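You operate a simulated robot arm through the tools that you are given. There is no shell and no other tool. Be economical: measure what you need, move in short steps, check, and stop when the job is done.

You are at the controls of a simulated robot arm. One attempt, no reset.

TASK
Unpin the link plate, lay it on the kneeling mat and wire-brush its stain off.
Fine: locating pin in its holder, brush laid back where it lay; the plate stays on the mat.

It is judged by the outcome, as a careful person would: the job done as asked, and still so three seconds after it is handed in. It fails if anything else is knocked over, pushed out of place, dropped, spilled or broken.

THE ROBOT
A 6-joint arm with a two-finger parallel gripper, fixed in place. Base frame: the origin is at the foot of the arm, x ahead of it, y to its left, z up; the work surface is at about z = 850. Readings come in mm, degrees, newtons and seconds.
With the tool pointing down near the work surface it reaches from about 260 to 680 mm from the base axis. Its first joint turns from -66.0 to 66.0 degrees. Payload 2.9 kg.
The tool frame sits at the grasp point between the pads (the TCP): z along the fingers, y along the line on which they close. The tips reach 30 mm beyond it. The gripper opens to 110 mm. The fingers are 20 mm wide and 10 mm thick; the gripper's body (48 by 112 mm) begins 55 mm behind the TCP.
Orientation is that of the tool frame in the base frame, as a unit quaternion [w, x, y, z]. With the fingers straight down and closing along the base's y, the tool's x points along the base's -x, its y along +y and its z along -z.

THE INTERFACE
- The arm moves only by the tool servo_tool. Its argument "moves" is a list of rows, each a list of 3 entries, a list of its own where there are three numbers: the shift along the tool's x, y, z in mm, then the turn, a rotation vector about the tool's x, y, z in degrees, then the closure, from 0 (fully open) to 1 (shut). In form: [[[dx, dy, dz], [ax, ay, az], jaw], ...]. A call has 1 to 20 rows; each row shifts and turns the commanded pose from where the row before left it, along the tool's axes as they then stand. A row lasts 0.2 s, in which the tool goes at most 50 mm and 8.6 degrees; a call with a longer step from one row to the next is refused whole, and so is a gripper value outside its range. A pose out of reach is approached as far as the arm can. The call stops where the force on the tool passes 70 N (or 10 N more than at its start, if that is more) or the arm is blocked; 0.2 s more then pass. Each finger travels about 108 mm/s and halts on what it meets, pressing with about 24 N; the grip force reading is that of the motor and also rises with nothing between the fingers. The clock runs only during rows and for 0.2 s after the last one: add rows that do not move to give the fingers time. It gives the time, the measured TCP pose, the force on the tool (base axes), the opening and the grip force at its end, in the units of the frame above (readings bear some noise), and new pictures: "views" is both (left out), scene, wrist or none.
- Cameras (640 x 400 px; columns grow to the right, rows downward): "scene" is fixed at [95.3, 458.7, 1379.2]; the picture's right is [-0.49, -0.87, 0.00], its down [-0.55, 0.31, -0.78] and it looks along [0.68, -0.38, -0.62] (base axes); focal length 214 px, centre (320, 200). "wrist" rides on the gripper at [-36, 0, -57] in the tool frame; the picture's right is [0.00, -1.00, 0.00], its down [0.97, 0.00, -0.24] and it looks along [0.24, 0.00, 0.97] (tool axes); focal length 218 px, centre (320, 200). There is no depth. A picture from a camera that has moved, and an enlarged one, comes with that camera's place and axes in the base frame and with its lens.
- enlarge(camera, box): a new picture of the part [left, top, right, bottom] of that camera's present view, enlarged. It takes no simulated time.
- close_job(): hands the job in; it is judged then, once.

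Go step by step. Nothing tells you positions but the pictures and the camera data: compare them with the known pose of the tool, close in by small moves and look again before you grip or let go. The budget is 120 turns and 150 pictures, counting those below and the enlarged ones. Unless the task says otherwise, let go and move clear before handing in, and close with one line.

The tools are called after "Emit:" as name(argument=value, ...) on one line, values as JSON. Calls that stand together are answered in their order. servo_tool: Moves the arm, as the interface text tells. Its arguments: {"type":"object","properties":{"moves":{"type":"array","items":{"type":"array"}},"views":{"type":"string","enum":["both","scene","wrist","none"]}},"required":["moves"]} The other tools are called the same way: enlarge (camera, box) takes an enlarged picture of a part of a camera's view; close_job () hands the job in.

At the start:

```text
time_s: 0.0
eef_pos: [326.0, 210.5, 1268.1]
orientation: [0.0, -0.001, 1.0, 0.0]
force: [0.0, -0.5, -0.2]
gripper_width: 110.1
finger_force: 0.1
```

scene: 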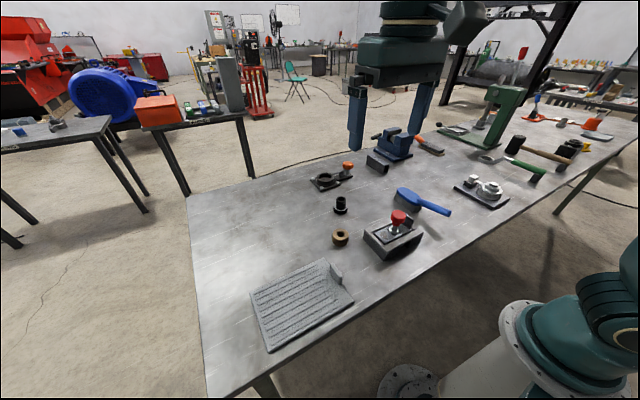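
wrist: 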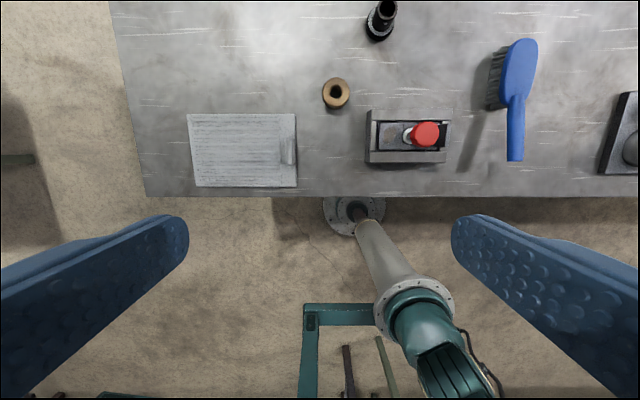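

I see the mat, a grey fixture with a red-knobbed pin, a blue brush, and other parts. I'll look closer first.

Emit:
enlarge(camera="scene", box=[300, 140, 540, 290])

Emit:
enlarge(camera="wrist", box=[320, 0, 640, 200])

Emit:
enlarge(camera="wrist", box=[340, 80, 480, 180])

```text
2.67 times, centred on (420, 215) of scene
camera zoom: at [95.3, 458.7, 1379.2], right [-0.49, -0.87, 0.0], down [-0.55, 0.31, -0.78], along [0.68, -0.38, -0.62], focal length 572 px, centre (53, 160)
```

zoom: 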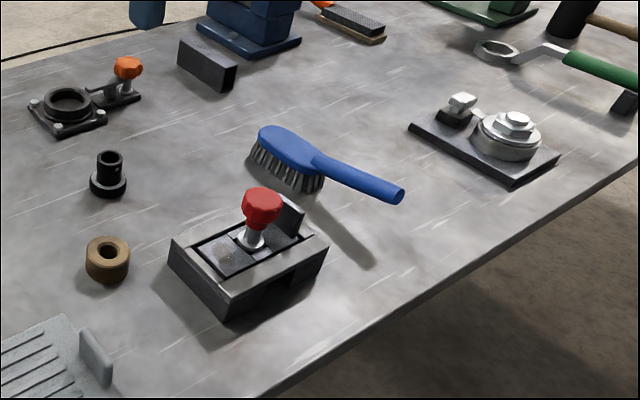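

```text
2.00 times, centred on (480, 100) of wrist
camera zoom: at [361.9, 210.1, 1324.8], right [0.0, -1.0, 0.0], down [-0.97, 0.0, 0.24], along [-0.24, 0.0, -0.97], focal length 436 px, centre (0, 400)
```

zoom: 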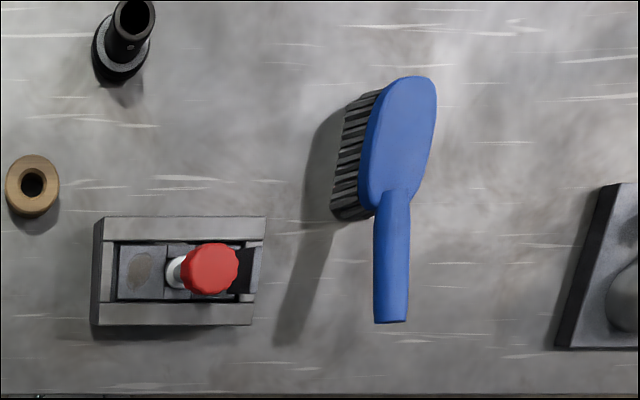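

```text
4.00 times, centred on (410, 130) of wrist
camera zoom: at [361.9, 210.1, 1324.8], right [0.0, -1.0, 0.0], down [-0.97, 0.0, 0.24], along [-0.24, 0.0, -0.97], focal length 873 px, centre (-40, 480)
```

zoom: 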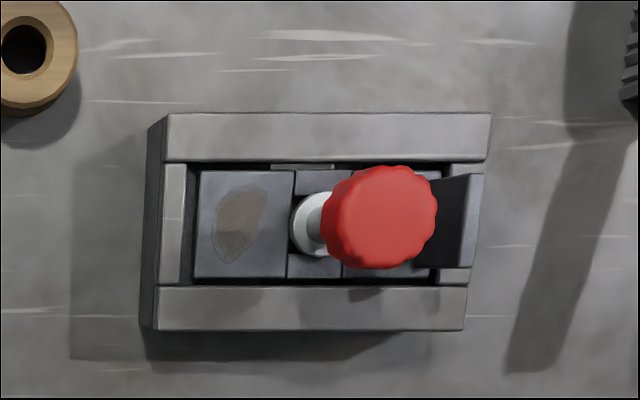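

The plate lies in the grey fixture near (382, 38), with its stain toward +y and the red-knobbed pin through it. I'll move in above it for a better look, and also check which object is the pin's holder.

Emit:
servo_tool(moves=[[[-8, -34, 24], [0, 0, 0], 0], [[-8, -34, 24], [0, 0, 0], 0], [[-8, -34, 24], [0, 0, 0], 0], [[-8, -34, 24], [0, 0, 0], 0], [[-8, -34, 24], [0, 0, 0], 0], [[0, 0, 0], [0, 0, 0], 0]])

```text
time_s: 1.4
eef_pos: [366.6, 41.5, 1147.9]
orientation: [0.0, 0.001, 1.0, 0.0]
force: [0.0, -0.5, 0.1]
gripper_width: 110.1
finger_force: 0.2
camera wrist: at [402.5, 40.7, 1203.6], right [0.0, -1.0, 0.0], down [-0.97, 0.0, 0.24], along [-0.24, 0.0, -0.97], focal length 218 px, centre (320, 200)
```

scene: 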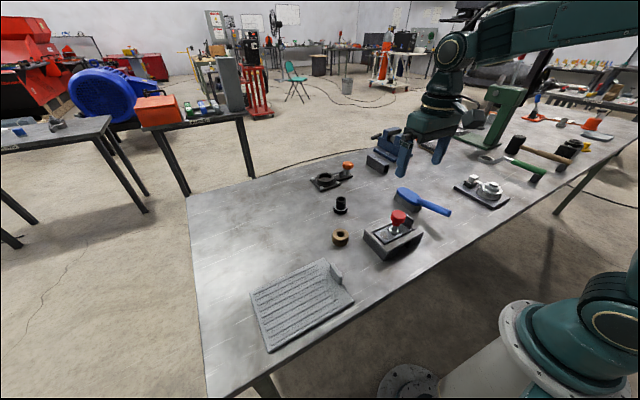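
wrist: 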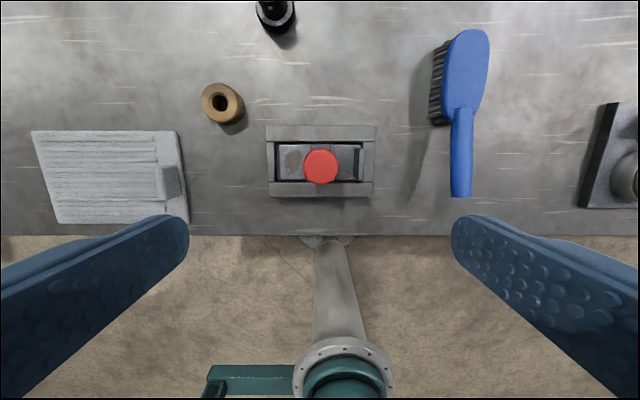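

Emit:
enlarge(camera="wrist", box=[240, 100, 400, 200])

Emit:
enlarge(camera="scene", box=[300, 155, 460, 275])

Emit:
enlarge(camera="wrist", box=[180, 0, 340, 130])

Emit:
enlarge(camera="scene", box=[350, 200, 430, 265])

```text
4.00 times, centred on (320, 150) of wrist
camera zoom: at [402.5, 40.7, 1203.6], right [0.0, -1.0, 0.0], down [-0.97, 0.0, 0.24], along [-0.24, 0.0, -0.97], focal length 873 px, centre (320, 400)
```

zoom: 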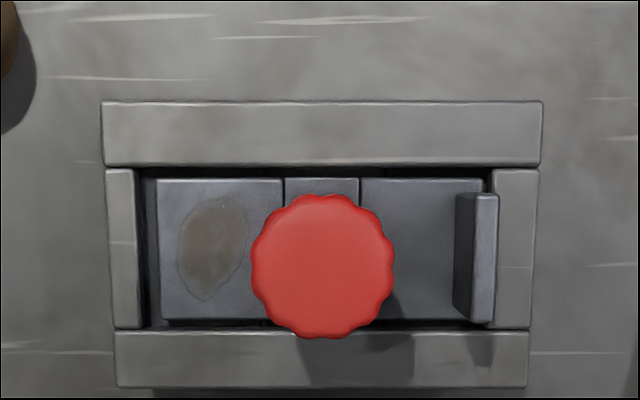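

```text
3.33 times, centred on (380, 215) of scene
camera zoom: at [95.4, 458.7, 1379.2], right [-0.49, -0.87, 0.0], down [-0.55, 0.31, -0.78], along [0.68, -0.38, -0.62], focal length 715 px, centre (120, 150)
```

zoom: 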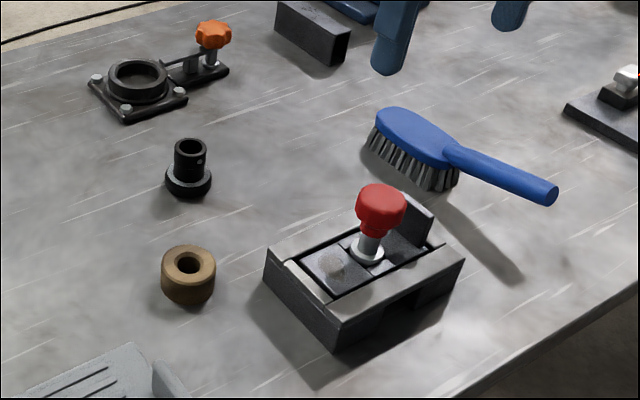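

```text
3.08 times, centred on (260, 65) of wrist
camera zoom: at [402.5, 40.7, 1203.6], right [0.0, -1.0, 0.0], down [-0.97, 0.0, 0.24], along [-0.24, 0.0, -0.97], focal length 672 px, centre (505, 615)
```

zoom: 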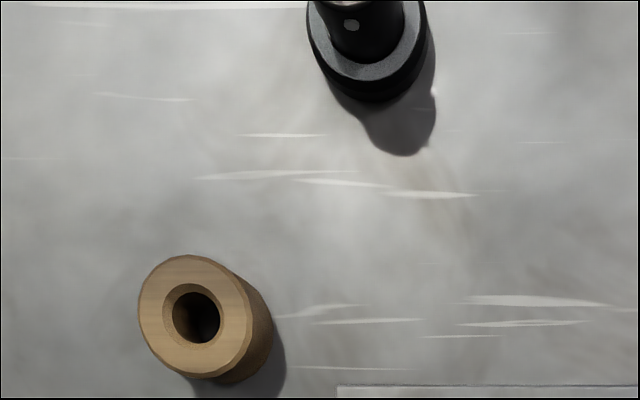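

```text
6.15 times, centred on (390, 232) of scene
camera zoom: at [95.4, 458.7, 1379.2], right [-0.49, -0.87, 0.0], down [-0.55, 0.31, -0.78], along [0.68, -0.38, -0.62], focal length 1320 px, centre (-111, 0)
```

zoom: 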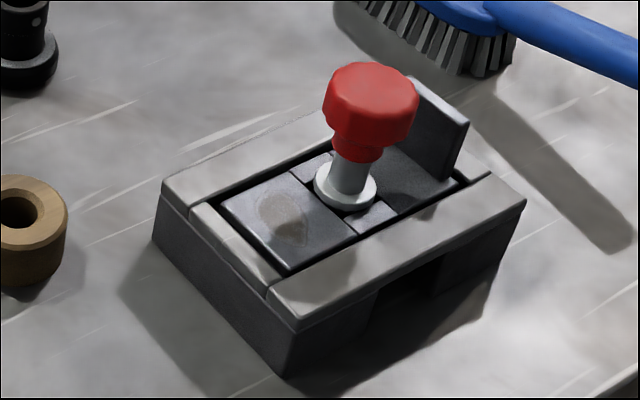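

The pin holder could be the turned wooden block near (460, 176) or the black flanged tube near (568, 97). I'll look down on both.

Emit:
servo_tool(moves=[[[-32, 18, 19], [0, 0, 0], 0], [[-32, 18, 19], [0, 0, 0], 0], [[-32, 18, 19], [0, 0, 0], 0], [[-32, 18, 19], [0, 0, 0], 0], [[-32, 18, 19], [0, 0, 0], 0], [[0, 0, 0], [0, 0, 0], 0]])

```text
time_s: 2.8
eef_pos: [526.6, 129.4, 1051.9]
orientation: [0.0, 0.0, 1.0, 0.0]
force: [-0.2, 0.1, 0.2]
gripper_width: 109.9
finger_force: 0.0
camera wrist: at [562.4, 129.5, 1109.1], right [0.0, -1.0, 0.0], down [-0.97, 0.0, 0.24], along [-0.24, 0.0, -0.97], focal length 218 px, centre (320, 200)
```

scene: 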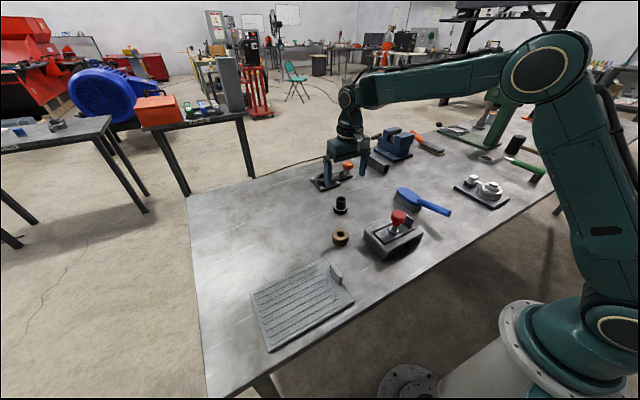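
wrist: 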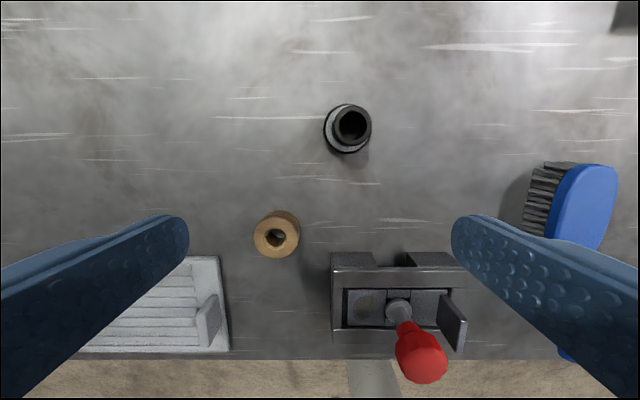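

Emit:
enlarge(camera="wrist", box=[240, 80, 400, 270])

Emit:
enlarge(camera="wrist", box=[320, 240, 480, 390])

Emit:
enlarge(camera="scene", box=[300, 120, 460, 250])

```text
2.11 times, centred on (320, 175) of wrist
camera zoom: at [562.4, 129.5, 1109.1], right [0.0, -1.0, 0.0], down [-0.97, 0.0, 0.24], along [-0.24, 0.0, -0.97], focal length 460 px, centre (320, 253)
```

zoom: 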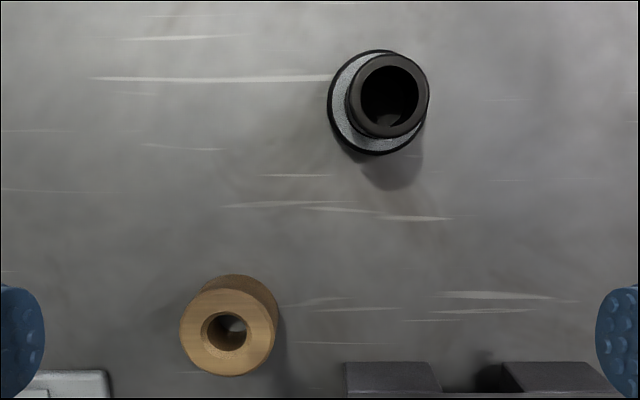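

```text
2.67 times, centred on (400, 315) of wrist
camera zoom: at [562.4, 129.5, 1109.1], right [0.0, -1.0, 0.0], down [-0.97, 0.0, 0.24], along [-0.24, 0.0, -0.97], focal length 582 px, centre (107, -107)
```

zoom: 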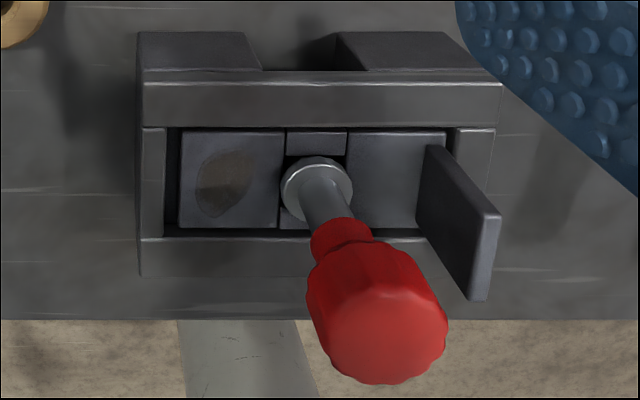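

```text
3.08 times, centred on (380, 185) of scene
camera zoom: at [95.4, 458.7, 1379.2], right [-0.49, -0.87, 0.0], down [-0.55, 0.31, -0.78], along [0.68, -0.38, -0.62], focal length 660 px, centre (135, 246)
```

zoom: 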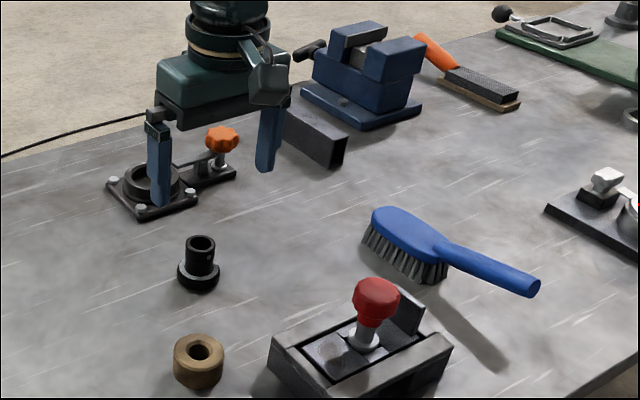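

The knob top is near (382, 40, 963) and the tab top near z 924. I'll move above the knob and check before gripping.

Emit:
servo_tool(moves=[[[36, -22.3, 0], [0, 0, 0], 0], [[36, -22.3, 0], [0, 0, 0], 0], [[36, -22.3, 6], [0, 0, 0], 0.1], [[36.5, -22.3, 6], [0, 0, 0], 0.2], [[0, 0, 0], [0, 0, 0], 0.2]])

Emit:
enlarge(camera="wrist", box=[200, 120, 440, 320])

Emit:
enlarge(camera="scene", box=[340, 170, 440, 260])

```text
time_s: 4.0
eef_pos: [381.6, 40.4, 1041.0]
orientation: [0.0, 0.0, 1.0, 0.0]
force: [-0.5, 0.4, -0.5]
gripper_width: 87.9
finger_force: 0.1
camera wrist: at [417.2, 40.1, 1098.0], right [0.0, -1.0, 0.0], down [-0.97, 0.0, 0.24], along [-0.24, 0.0, -0.97], focal length 218 px, centre (320, 200)
```

scene: 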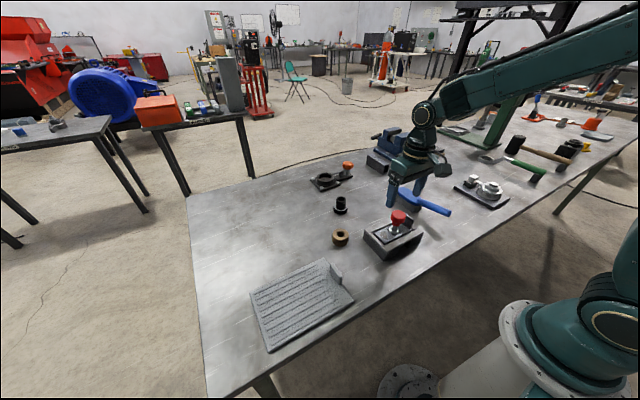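
wrist: 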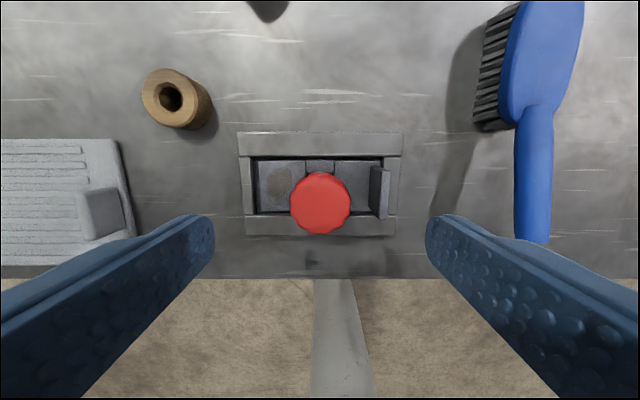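

```text
2.00 times, centred on (320, 220) of wrist
camera zoom: at [417.2, 40.1, 1098.0], right [0.0, -1.0, 0.0], down [-0.97, 0.0, 0.24], along [-0.24, 0.0, -0.97], focal length 436 px, centre (320, 160)
```

zoom: 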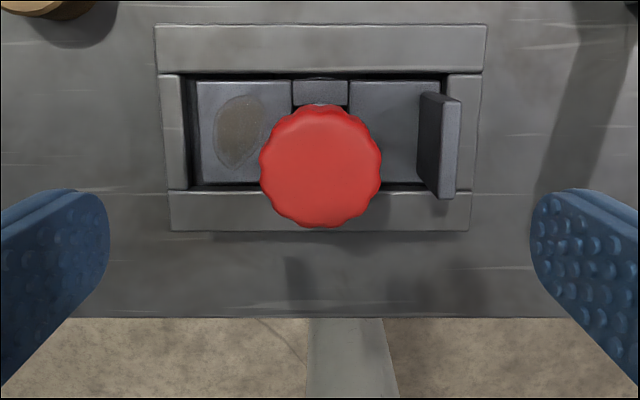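

```text
4.44 times, centred on (390, 215) of scene
camera zoom: at [95.3, 458.7, 1379.2], right [-0.49, -0.87, 0.0], down [-0.55, 0.31, -0.78], along [0.68, -0.38, -0.62], focal length 953 px, centre (9, 133)
```

zoom: 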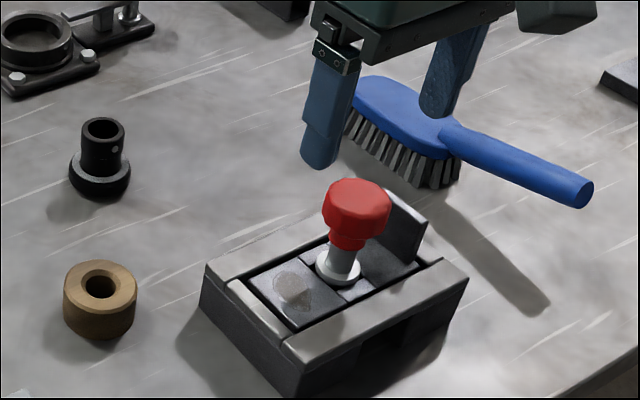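

The knob is centred at about (381, 40) and is 39 mm across. I'll lower the tool until the tips are just above the tab height, then close.

Emit:
servo_tool(moves=[[[0.5, 0, 30], [0, 0, 0], 0.4], [[0, 0, 30], [0, 0, 0], 0.4], [[0, 0, 24], [0, 0, 0], 0.4], [[0, 0, 0], [0, 0, 0], 0.4]])

Emit:
enlarge(camera="scene", box=[350, 180, 450, 260])

```text
time_s: 5.0
eef_pos: [379.7, 39.8, 956.7]
orientation: [0.0, 0.0, 1.0, 0.0]
force: [0.1, 0.2, 0.2]
gripper_width: 66.0
finger_force: 0.1
camera wrist: at [416.8, 40.1, 1013.7], right [0.0, -1.0, 0.0], down [-0.97, 0.0, 0.24], along [-0.24, 0.0, -0.97], focal length 218 px, centre (320, 200)
```

scene: 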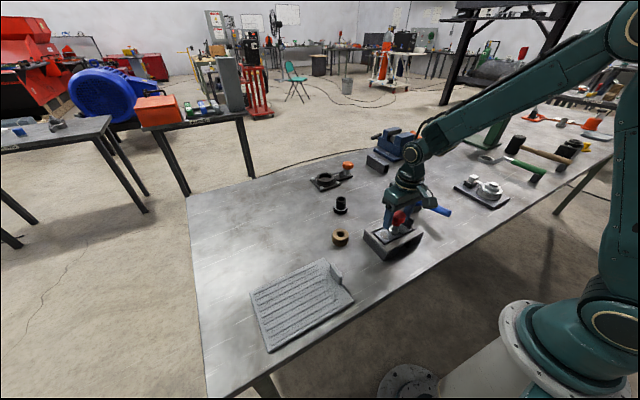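
wrist: 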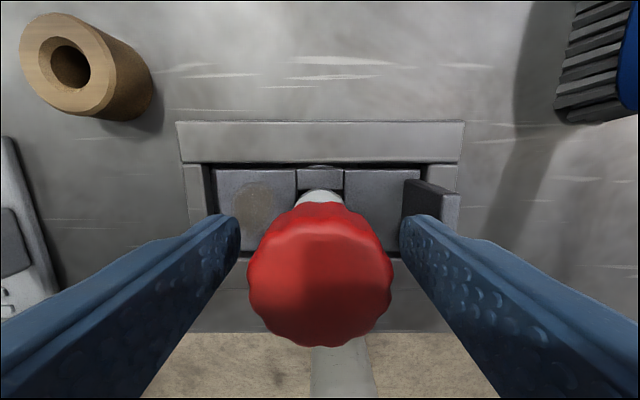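

```text
5.00 times, centred on (400, 220) of scene
camera zoom: at [95.3, 458.7, 1379.2], right [-0.49, -0.87, 0.0], down [-0.55, 0.31, -0.78], along [0.68, -0.38, -0.62], focal length 1072 px, centre (-80, 100)
```

zoom: 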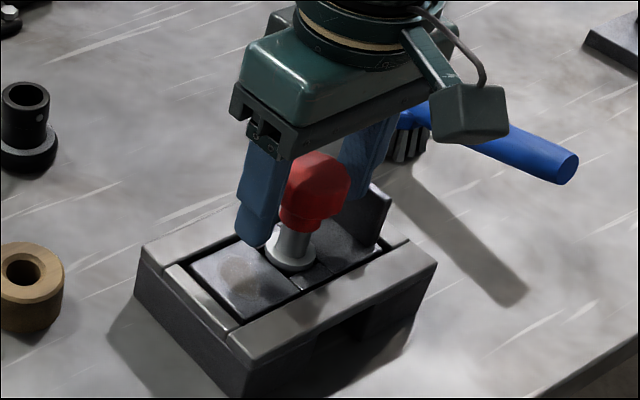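

Emit:
servo_tool(moves=[[[0, 0, 0], [0, 0, 0], 0.7], [[0, 0, 0], [0, 0, 0], 0.8], [[0, 0, 0], [0, 0, 0], 0.8], [[0, 0, -10], [0, 0, 0], 0.8], [[0, 0, -10], [0, 0, 0], 0.8], [[0, 0, -10], [0, 0, 0], 0.8], [[0, 0, -15], [0, 0, 0], 0.8], [[0, 0, -20], [0, 0, 0], 0.8]])

Emit:
enlarge(camera="scene", box=[350, 160, 450, 260])

```text
time_s: 6.8
eef_pos: [382.0, 40.6, 1022.4]
orientation: [-0.001, 0.0, 1.0, 0.0]
force: [0.0, 0.0, -2.5]
gripper_width: 39.0
finger_force: 24.0
camera wrist: at [416.4, 40.8, 1078.9], right [0.0, -1.0, 0.0], down [-0.97, 0.0, 0.24], along [-0.24, 0.0, -0.97], focal length 218 px, centre (320, 200)
```

scene: 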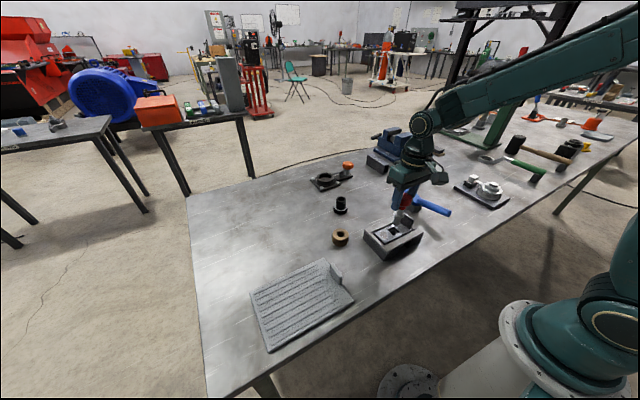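
wrist: 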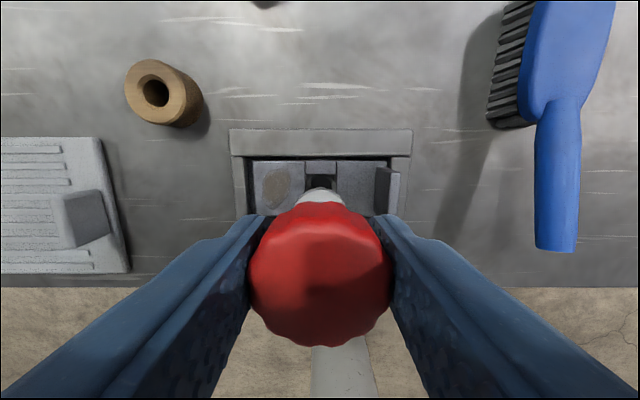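

```text
4.00 times, centred on (400, 210) of scene
camera zoom: at [95.4, 458.7, 1379.2], right [-0.49, -0.87, 0.0], down [-0.55, 0.31, -0.78], along [0.68, -0.38, -0.62], focal length 858 px, centre (0, 160)
```

zoom: 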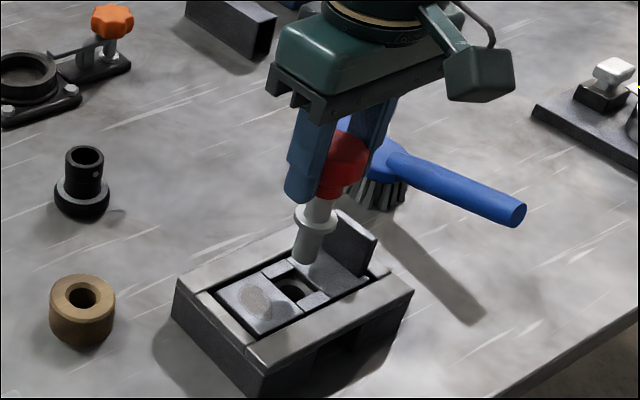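

The pin is gripped and coming up. I'll lift it further and measure the shank against the two bores.

Emit:
servo_tool(moves=[[[0, 0, -25], [0, 0, 0], 0.8], [[0, 0, -25], [0, 0, 0], 0.8], [[-20, 30, -10], [0, 0, 0], 0.8], [[-20, 30, 0], [0, 0, 0], 0.8]])

Emit:
enlarge(camera="scene", box=[310, 130, 430, 250])

```text
time_s: 7.8
eef_pos: [422.4, 100.2, 1081.7]
orientation: [-0.001, 0.0, 1.0, 0.0]
force: [0.8, -0.3, -1.6]
gripper_width: 39.2
finger_force: 24.2
camera wrist: at [457.8, 101.1, 1138.6], right [0.0, -1.0, 0.0], down [-0.97, 0.0, 0.24], along [-0.24, 0.0, -0.97], focal length 218 px, centre (320, 200)
```

scene: 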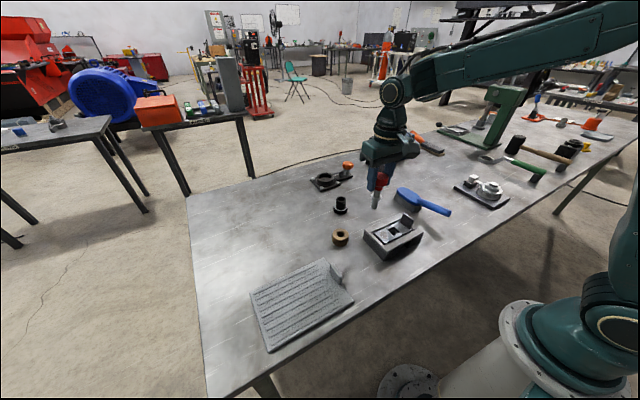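
wrist: 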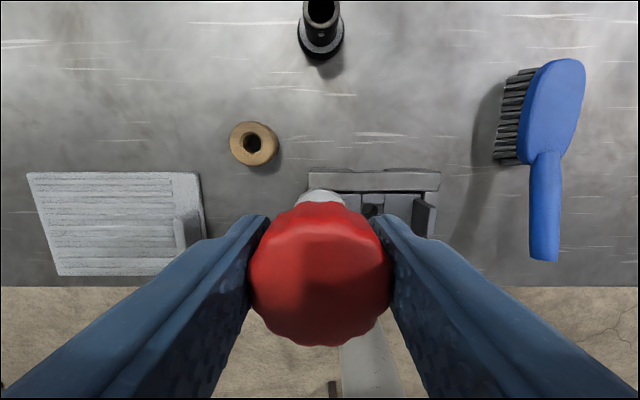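

```text
3.33 times, centred on (370, 190) of scene
camera zoom: at [95.4, 458.7, 1379.2], right [-0.49, -0.87, 0.0], down [-0.55, 0.31, -0.78], along [0.68, -0.38, -0.62], focal length 715 px, centre (153, 233)
```

zoom: 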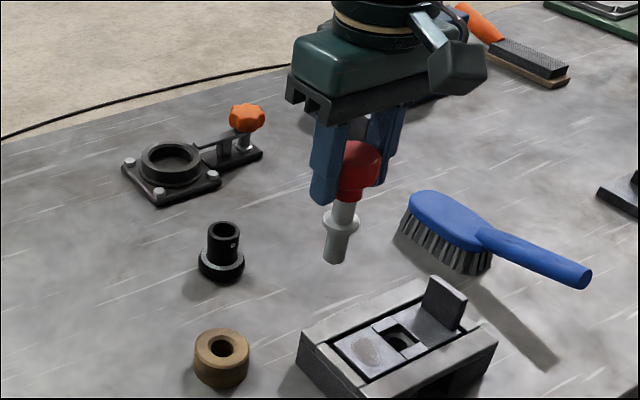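

Emit:
enlarge(camera="wrist", box=[213, 108, 293, 178])

Emit:
enlarge(camera="scene", box=[320, 185, 384, 255])

```text
5.71 times, centred on (253, 143) of wrist
camera zoom: at [457.8, 101.1, 1138.6], right [0.0, -1.0, 0.0], down [-0.97, 0.0, 0.24], along [-0.24, 0.0, -0.97], focal length 1247 px, centre (703, 526)
```

zoom: 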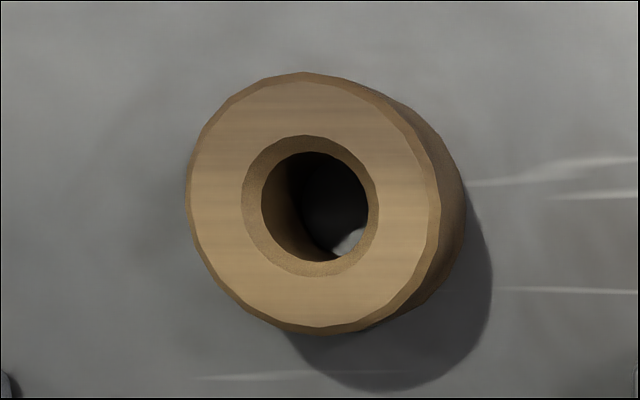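

```text
5.71 times, centred on (352, 220) of scene
camera zoom: at [95.4, 458.7, 1379.2], right [-0.49, -0.87, 0.0], down [-0.55, 0.31, -0.78], along [0.68, -0.38, -0.62], focal length 1226 px, centre (137, 86)
```

zoom: 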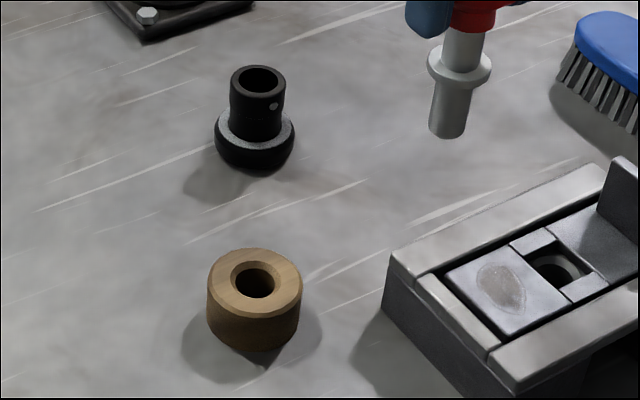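

Both candidate bores would take the pin, which is about 17.5 mm across with roughly a 30 mm flange. I'll look from the far side to measure their heights before choosing.

Emit:
servo_tool(moves=[[[-40, 10, 0], [0, 0, 0], 0.8], [[-40, 10, 0], [0, 0, 0], 0.8], [[-40, 10, 0], [0, 0, 0], 0.8], [[-40, 10, 8], [0, 0, 0], 0.8], [[-40, 10, 8], [0, 0, 0], 0.8], [[0, 0, 0], [0, 0, 0], 0.8]], views="wrist")

Emit:
enlarge(camera="wrist", box=[260, 220, 420, 320])

```text
time_s: 9.2
eef_pos: [622.5, 150.3, 1066.2]
orientation: [-0.001, 0.0, 1.0, 0.0]
force: [0.3, 0.2, -1.1]
gripper_width: 39.3
finger_force: 24.3
camera wrist: at [658.1, 151.1, 1122.5], right [0.0, -1.0, 0.0], down [-0.97, 0.0, 0.24], along [-0.24, 0.0, -0.97], focal length 218 px, centre (320, 200)
```

wrist: 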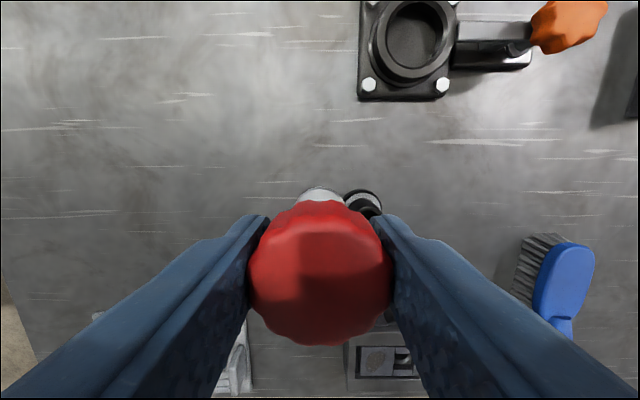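

```text
4.00 times, centred on (340, 270) of wrist
camera zoom: at [658.1, 151.1, 1122.5], right [0.0, -1.0, 0.0], down [-0.97, 0.0, 0.24], along [-0.24, 0.0, -0.97], focal length 873 px, centre (240, -80)
```

zoom: 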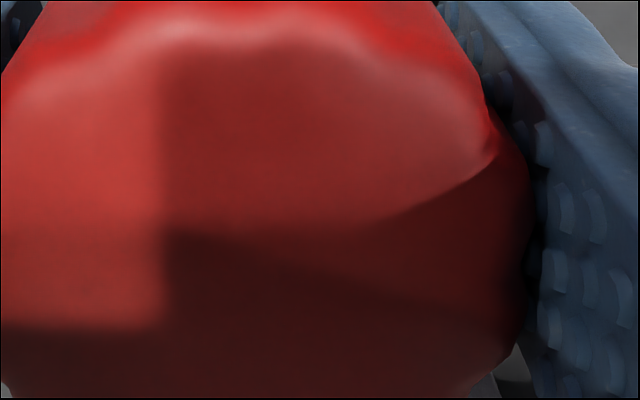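

The black tube appears to be the plug for the orange-knob flange clamp behind it. That leaves the countersunk wooden block as the pin holder. I'll bring the pin above it and check alignment.

Emit:
servo_tool(moves=[[[40.4, 7.4, 0], [0, 0, 0], 0.8], [[40.4, 7.4, 0], [0, 0, 0], 0.8], [[40.4, 7.4, 0], [0, 0, 0], 0.8], [[40.3, 7.5, 0], [0, 0, 0], 0.8], [[0, 0, 30], [0, 0, 0], 0.8], [[0, 0, 30], [0, 0, 0], 0.8], [[0, 0, 10], [0, 0, 0], 0.8], [[0, 0, 0], [0, 0, 0], 0.8]])

Emit:
enlarge(camera="scene", box=[300, 190, 380, 260])

Emit:
enlarge(camera="wrist", box=[240, 120, 400, 220])

```text
time_s: 11.0
eef_pos: [459.0, 179.8, 995.4]
orientation: [-0.001, 0.0, 1.0, 0.0]
force: [-0.3, 0.3, -1.5]
gripper_width: 39.3
finger_force: 24.2
camera wrist: at [495.5, 181.0, 1052.5], right [0.0, -1.0, 0.0], down [-0.97, 0.0, 0.24], along [-0.24, 0.0, -0.97], focal length 218 px, centre (320, 200)
```

scene: 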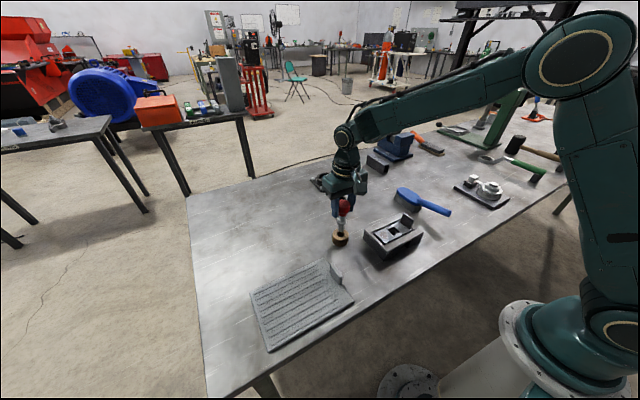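
wrist: 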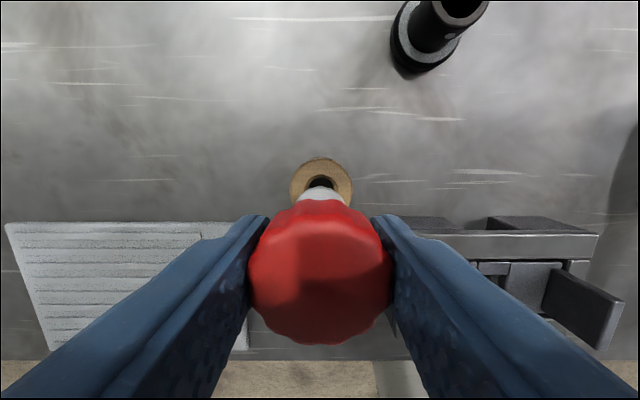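

```text
5.71 times, centred on (340, 225) of scene
camera zoom: at [95.4, 458.7, 1379.2], right [-0.49, -0.87, 0.0], down [-0.55, 0.31, -0.78], along [0.68, -0.38, -0.62], focal length 1226 px, centre (206, 57)
```

zoom: 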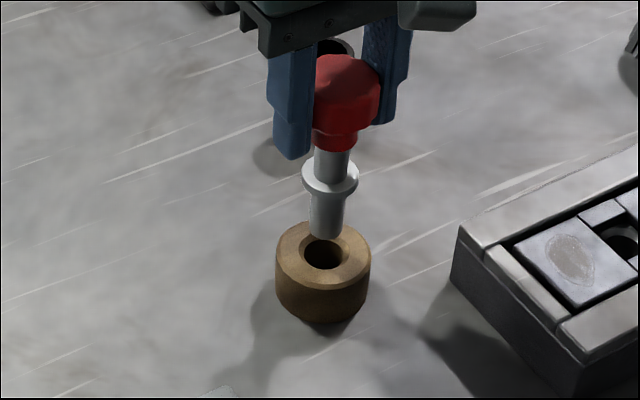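

```text
4.00 times, centred on (320, 170) of wrist
camera zoom: at [495.5, 181.0, 1052.5], right [0.0, -1.0, 0.0], down [-0.97, 0.0, 0.24], along [-0.24, 0.0, -0.97], focal length 873 px, centre (320, 320)
```

zoom: 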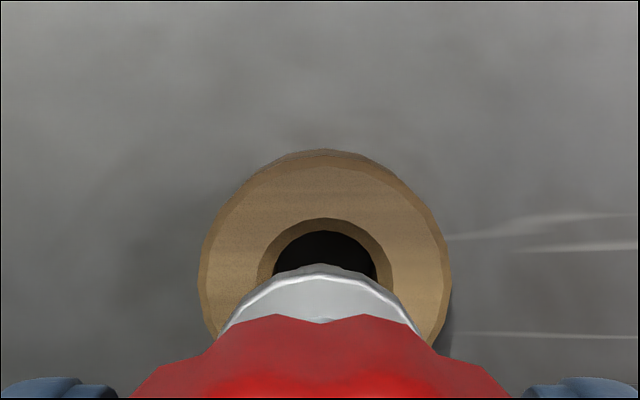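

The pin sits over the hole within about a millimetre. I'll lower it gently into the countersink.

Emit:
servo_tool(moves=[[[0, -0.3, 8], [0, 0, 0], 0.8], [[0, 0, 8], [0, 0, 0], 0.8], [[0, 0, 8], [0, 0, 0], 0.8], [[0, 0, 6], [0, 0, 0], 0.8], [[0, 0, 0], [0, 0, 0], 0.8]], views="none")

Emit:
enlarge(camera="scene", box=[300, 190, 380, 260])

```text
time_s: 12.2
eef_pos: [459.9, 180.1, 965.8]
orientation: [0.0, 0.0, 1.0, -0.001]
force: [-0.1, -0.4, -1.4]
gripper_width: 39.3
finger_force: 24.5
```

```text
5.71 times, centred on (340, 225) of scene
camera zoom: at [95.4, 458.7, 1379.2], right [-0.49, -0.87, 0.0], down [-0.55, 0.31, -0.78], along [0.68, -0.38, -0.62], focal length 1226 px, centre (206, 57)
```

zoom: 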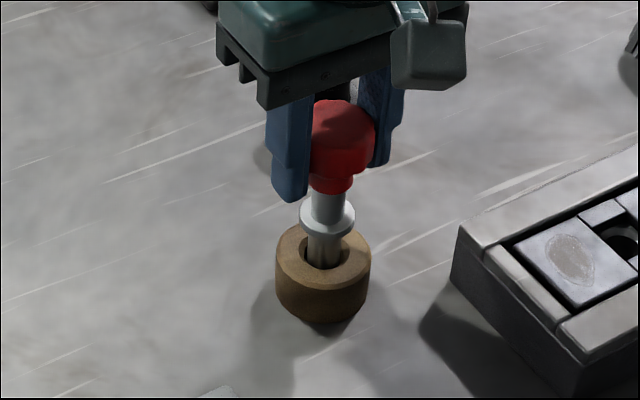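

Emit:
servo_tool(moves=[[[0, 0, 6], [0, 0, 0], 0.8], [[0, 0, 5], [0, 0, 0], 0.8], [[0, 0, 3], [0, 0, 0], 0.8], [[0, 0, 0], [0, 0, 0], 0.8]], views="none")

Emit:
enlarge(camera="scene", box=[300, 190, 380, 260])

```text
time_s: 13.2
eef_pos: [459.2, 181.1, 951.9]
orientation: [0.0, 0.0, 1.0, 0.0]
force: [0.1, 0.4, -0.3]
gripper_width: 39.2
finger_force: 24.1
```

```text
5.71 times, centred on (340, 225) of scene
camera zoom: at [95.4, 458.7, 1379.2], right [-0.49, -0.87, 0.0], down [-0.55, 0.31, -0.78], along [0.68, -0.38, -0.62], focal length 1226 px, centre (206, 57)
```

zoom: 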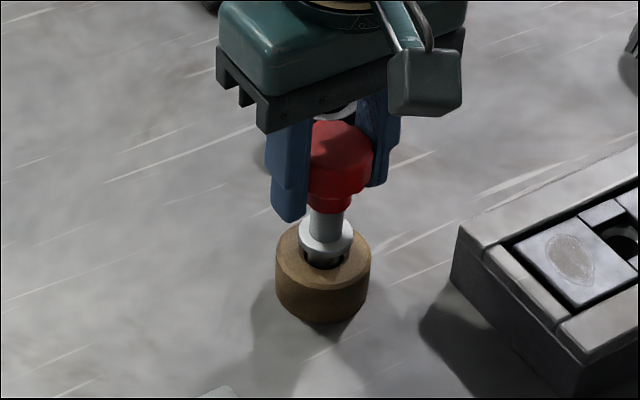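

Emit:
servo_tool(moves=[[[0, 0, 3], [0, 0, 0], 0.8], [[0, 0, 3], [0, 0, 0], 0.8], [[0, 0, 0], [0, 0, 0], 0.8]], views="none")

Emit:
enlarge(camera="scene", box=[300, 190, 380, 260])

```text
time_s: 14.0
eef_pos: [459.2, 180.1, 946.5]
orientation: [0.002, 0.001, 1.0, 0.002]
force: [2.7, -1.1, 15.7]
gripper_width: 39.6
finger_force: 24.7
```

```text
5.71 times, centred on (340, 225) of scene
camera zoom: at [95.2, 458.6, 1379.3], right [-0.49, -0.87, 0.0], down [-0.55, 0.31, -0.78], along [0.68, -0.38, -0.62], focal length 1226 px, centre (206, 57)
```

zoom: 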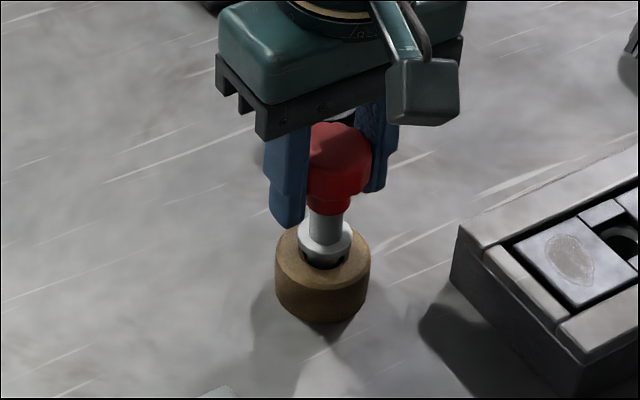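

The pin bottoms on the table through the bore with a 16 N contact. I'll relieve the pressure, release and rise, then inspect.

Emit:
servo_tool(moves=[[[0, 0, -4], [0, 0, 0], 0.8], [[0, 0, 0], [0, 0, 0], 0.62], [[0, 0, 0], [0, 0, 0], 0.5], [[0, 0, -10], [0, 0, 0], 0.4], [[0, 0, -30], [0, 0, 0], 0.4], [[-20, 0, -30], [0, 0, 0], 0.3], [[-40, -10, -20], [0, 0, 0], 0.2], [[-40, -10, -10], [0, 0, 0], 0.2], [[0, 0, 0], [0, 0, 0], 0.2]])

Emit:
enlarge(camera="scene", box=[300, 170, 380, 260])

Emit:
enlarge(camera="wrist", box=[220, 100, 440, 320])

```text
time_s: 16.0
eef_pos: [557.4, 160.0, 1048.5]
orientation: [-0.001, 0.0, 1.0, 0.0]
force: [-0.3, -0.6, -0.4]
gripper_width: 87.8
finger_force: 0.0
camera wrist: at [594.5, 159.6, 1106.7], right [0.0, -1.0, 0.0], down [-0.97, 0.0, 0.24], along [-0.24, 0.0, -0.97], focal length 218 px, centre (320, 200)
```

scene: 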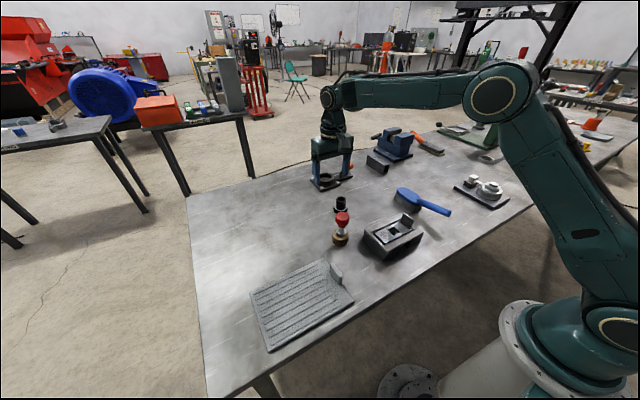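
wrist: 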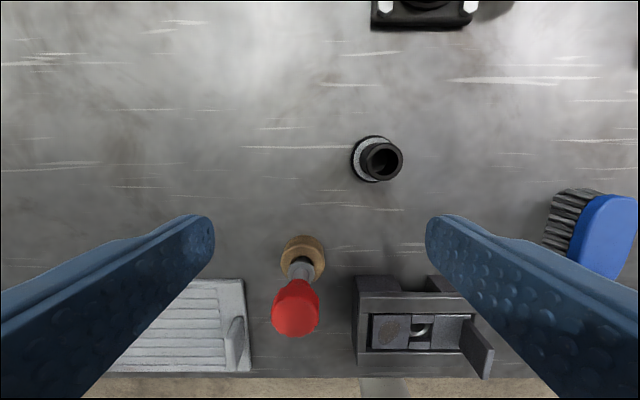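

```text
4.44 times, centred on (340, 215) of scene
camera zoom: at [95.4, 458.7, 1379.2], right [-0.49, -0.87, 0.0], down [-0.55, 0.31, -0.78], along [0.68, -0.38, -0.62], focal length 953 px, centre (231, 133)
```

zoom: 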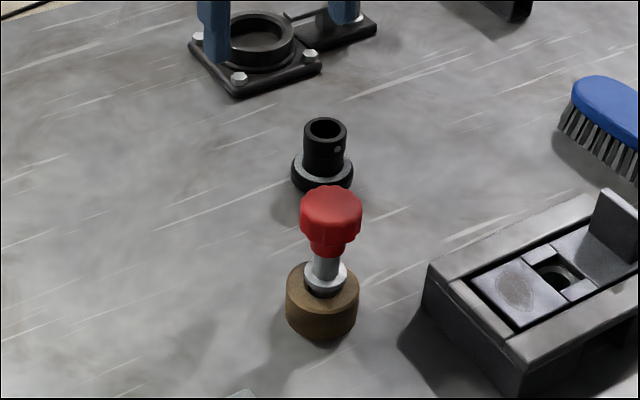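

```text
1.82 times, centred on (330, 210) of wrist
camera zoom: at [594.5, 159.6, 1106.7], right [0.0, -1.0, 0.0], down [-0.97, 0.0, 0.24], along [-0.24, 0.0, -0.97], focal length 397 px, centre (302, 182)
```

zoom: 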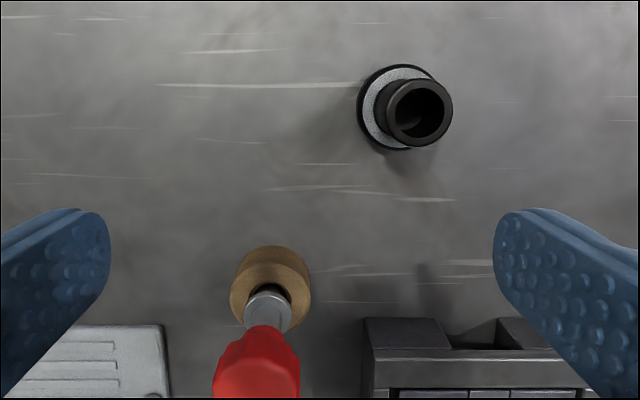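

Emit:
enlarge(camera="wrist", box=[340, 125, 415, 190])

Emit:
enlarge(camera="scene", box=[325, 185, 357, 210])

```text
6.15 times, centred on (378, 158) of wrist
camera zoom: at [594.5, 159.6, 1106.7], right [0.0, -1.0, 0.0], down [-0.97, 0.0, 0.24], along [-0.24, 0.0, -0.97], focal length 1343 px, centre (-34, 462)
```

zoom: 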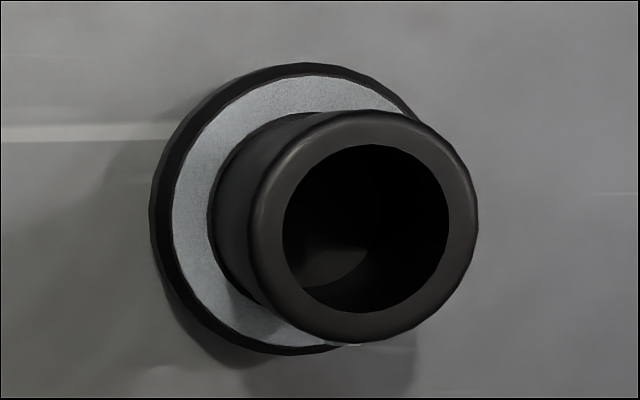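

```text
16.00 times, centred on (341, 198) of scene
camera zoom: at [95.4, 458.7, 1379.2], right [-0.49, -0.87, 0.0], down [-0.55, 0.31, -0.78], along [0.68, -0.38, -0.62], focal length 3432 px, centre (-16, 240)
```

zoom: 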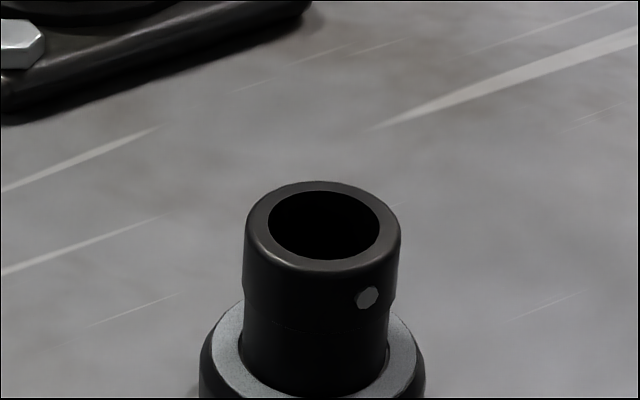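

The wooden block's bore of about 21 mm matches the fixture's own bore, the pin stands firmly in it, and the black part is a looser cup with a set screw. I'm keeping the wooden block as the holder and moving over the plate's tab.

Emit:
servo_tool(moves=[[[29.3, -28.7, 0], [0, 0, 0], 0.2], [[29.3, -28.7, 0], [0, 0, 0], 0.2], [[29.3, -28.7, 0], [0, 0, 0], 0.3], [[29.3, -28.7, 0], [0, 0, 0], 0.4], [[29.3, -28.7, 10], [0, 0, 0], 0.5], [[29.3, -28.7, 20], [0, 0, 0], 0.5], [[0, 0, 0], [0, 0, 0], 0.5]], views="wrist")

Emit:
enlarge(camera="wrist", box=[160, 100, 400, 250])

Emit:
enlarge(camera="scene", box=[350, 190, 440, 265])

```text
time_s: 17.6
eef_pos: [382.5, -13.5, 1020.4]
orientation: [0.0, -0.001, 1.0, 0.001]
force: [0.1, 0.1, -0.5]
gripper_width: 55.1
finger_force: 0.1
camera wrist: at [418.7, -12.5, 1076.6], right [0.0, -1.0, 0.0], down [-0.97, 0.0, 0.24], along [-0.24, 0.0, -0.97], focal length 218 px, centre (320, 200)
```

wrist: 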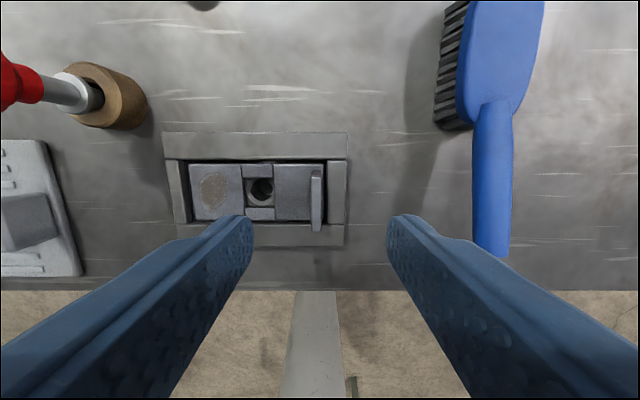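

```text
2.67 times, centred on (280, 175) of wrist
camera zoom: at [418.7, -12.5, 1076.6], right [0.0, -1.0, 0.0], down [-0.97, 0.0, 0.24], along [-0.24, 0.0, -0.97], focal length 582 px, centre (427, 267)
```

zoom: 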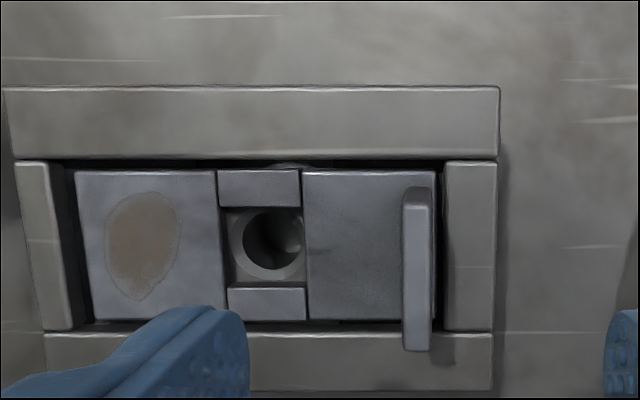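

```text
5.33 times, centred on (395, 228) of scene
camera zoom: at [95.3, 458.7, 1379.2], right [-0.49, -0.87, 0.0], down [-0.55, 0.31, -0.78], along [0.68, -0.38, -0.62], focal length 1144 px, centre (-80, 53)
```

zoom: 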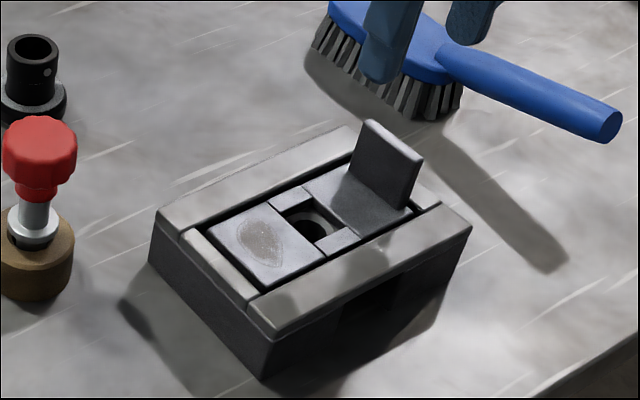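

The pin holder and the fixture bush match at about 21 mm. The tab is centred near (379.5, -9.6) with its top at z 924; I'll descend astride it.

Emit:
servo_tool(moves=[[[3, 4, 30], [0, 0, 0], 0.5], [[0, 0, 30], [0, 0, 0], 0.6], [[0, 0, 20], [0, 0, 0], 0.6], [[0, 0, 9], [0, 0, 0], 0.6], [[0, 0, 0], [0, 0, 0], 0.6]], views="wrist")

Emit:
enlarge(camera="scene", box=[350, 190, 440, 265])

```text
time_s: 18.8
eef_pos: [381.4, -7.8, 931.2]
orientation: [0.001, 0.001, 1.0, 0.0]
force: [-0.2, -0.5, -0.3]
gripper_width: 43.8
finger_force: 0.1
camera wrist: at [416.3, -7.3, 987.5], right [0.0, -1.0, 0.0], down [-0.97, 0.0, 0.24], along [-0.24, 0.0, -0.97], focal length 218 px, centre (320, 200)
```

wrist: 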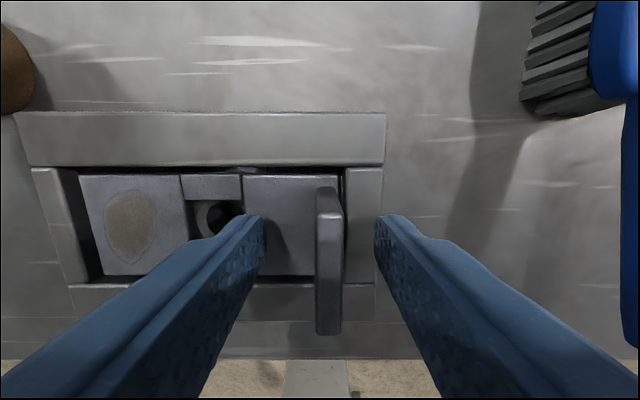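

```text
5.33 times, centred on (395, 228) of scene
camera zoom: at [95.3, 458.7, 1379.2], right [-0.49, -0.87, 0.0], down [-0.55, 0.31, -0.78], along [0.68, -0.38, -0.62], focal length 1144 px, centre (-80, 53)
```

zoom: 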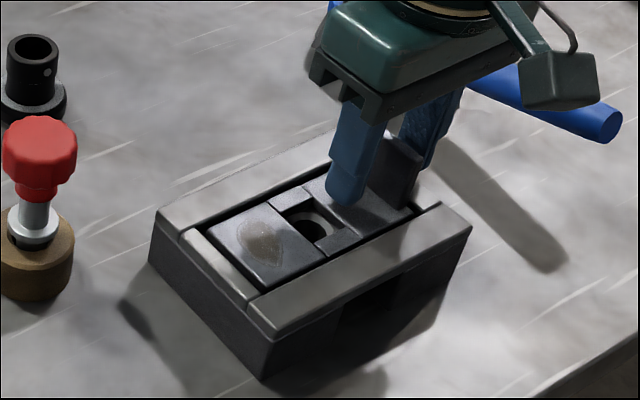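

Emit:
servo_tool(moves=[[[0, -2.5, 0], [0, 0, 0], 0.6], [[0, 0, 3], [0, 0, 0], 0.7], [[0, 0, 0], [0, 0, 0], 0.9], [[0, 0, 0], [0, 0, 0], 1.0], [[0, 0, 0], [0, 0, 0], 1.0], [[0, 0, 0], [0, 0, 0], 1.0]], views="wrist")

Emit:
enlarge(camera="scene", box=[350, 190, 440, 265])

```text
time_s: 20.2
eef_pos: [380.8, -9.8, 928.2]
orientation: [0.0, 0.0, 1.0, 0.0]
force: [0.4, -0.7, 0.3]
gripper_width: 7.7
finger_force: 23.6
camera wrist: at [416.6, -10.1, 984.6], right [0.0, -1.0, 0.0], down [-0.97, 0.0, 0.24], along [-0.24, 0.0, -0.97], focal length 218 px, centre (320, 200)
```

wrist: 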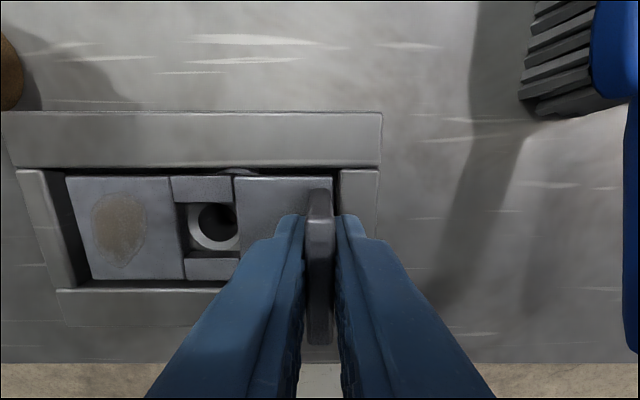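

```text
5.33 times, centred on (395, 228) of scene
camera zoom: at [95.4, 458.7, 1379.2], right [-0.49, -0.87, 0.0], down [-0.55, 0.31, -0.78], along [0.68, -0.38, -0.62], focal length 1144 px, centre (-80, 53)
```

zoom: 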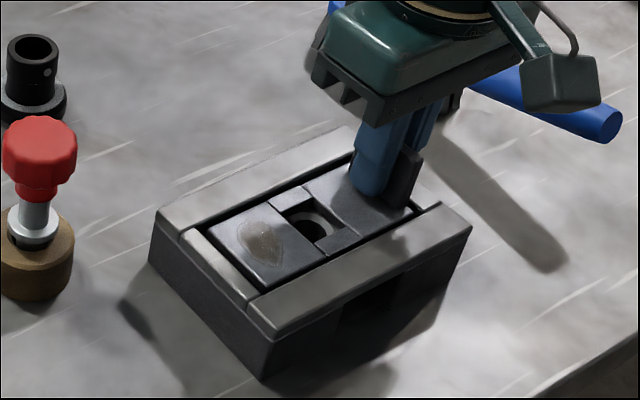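

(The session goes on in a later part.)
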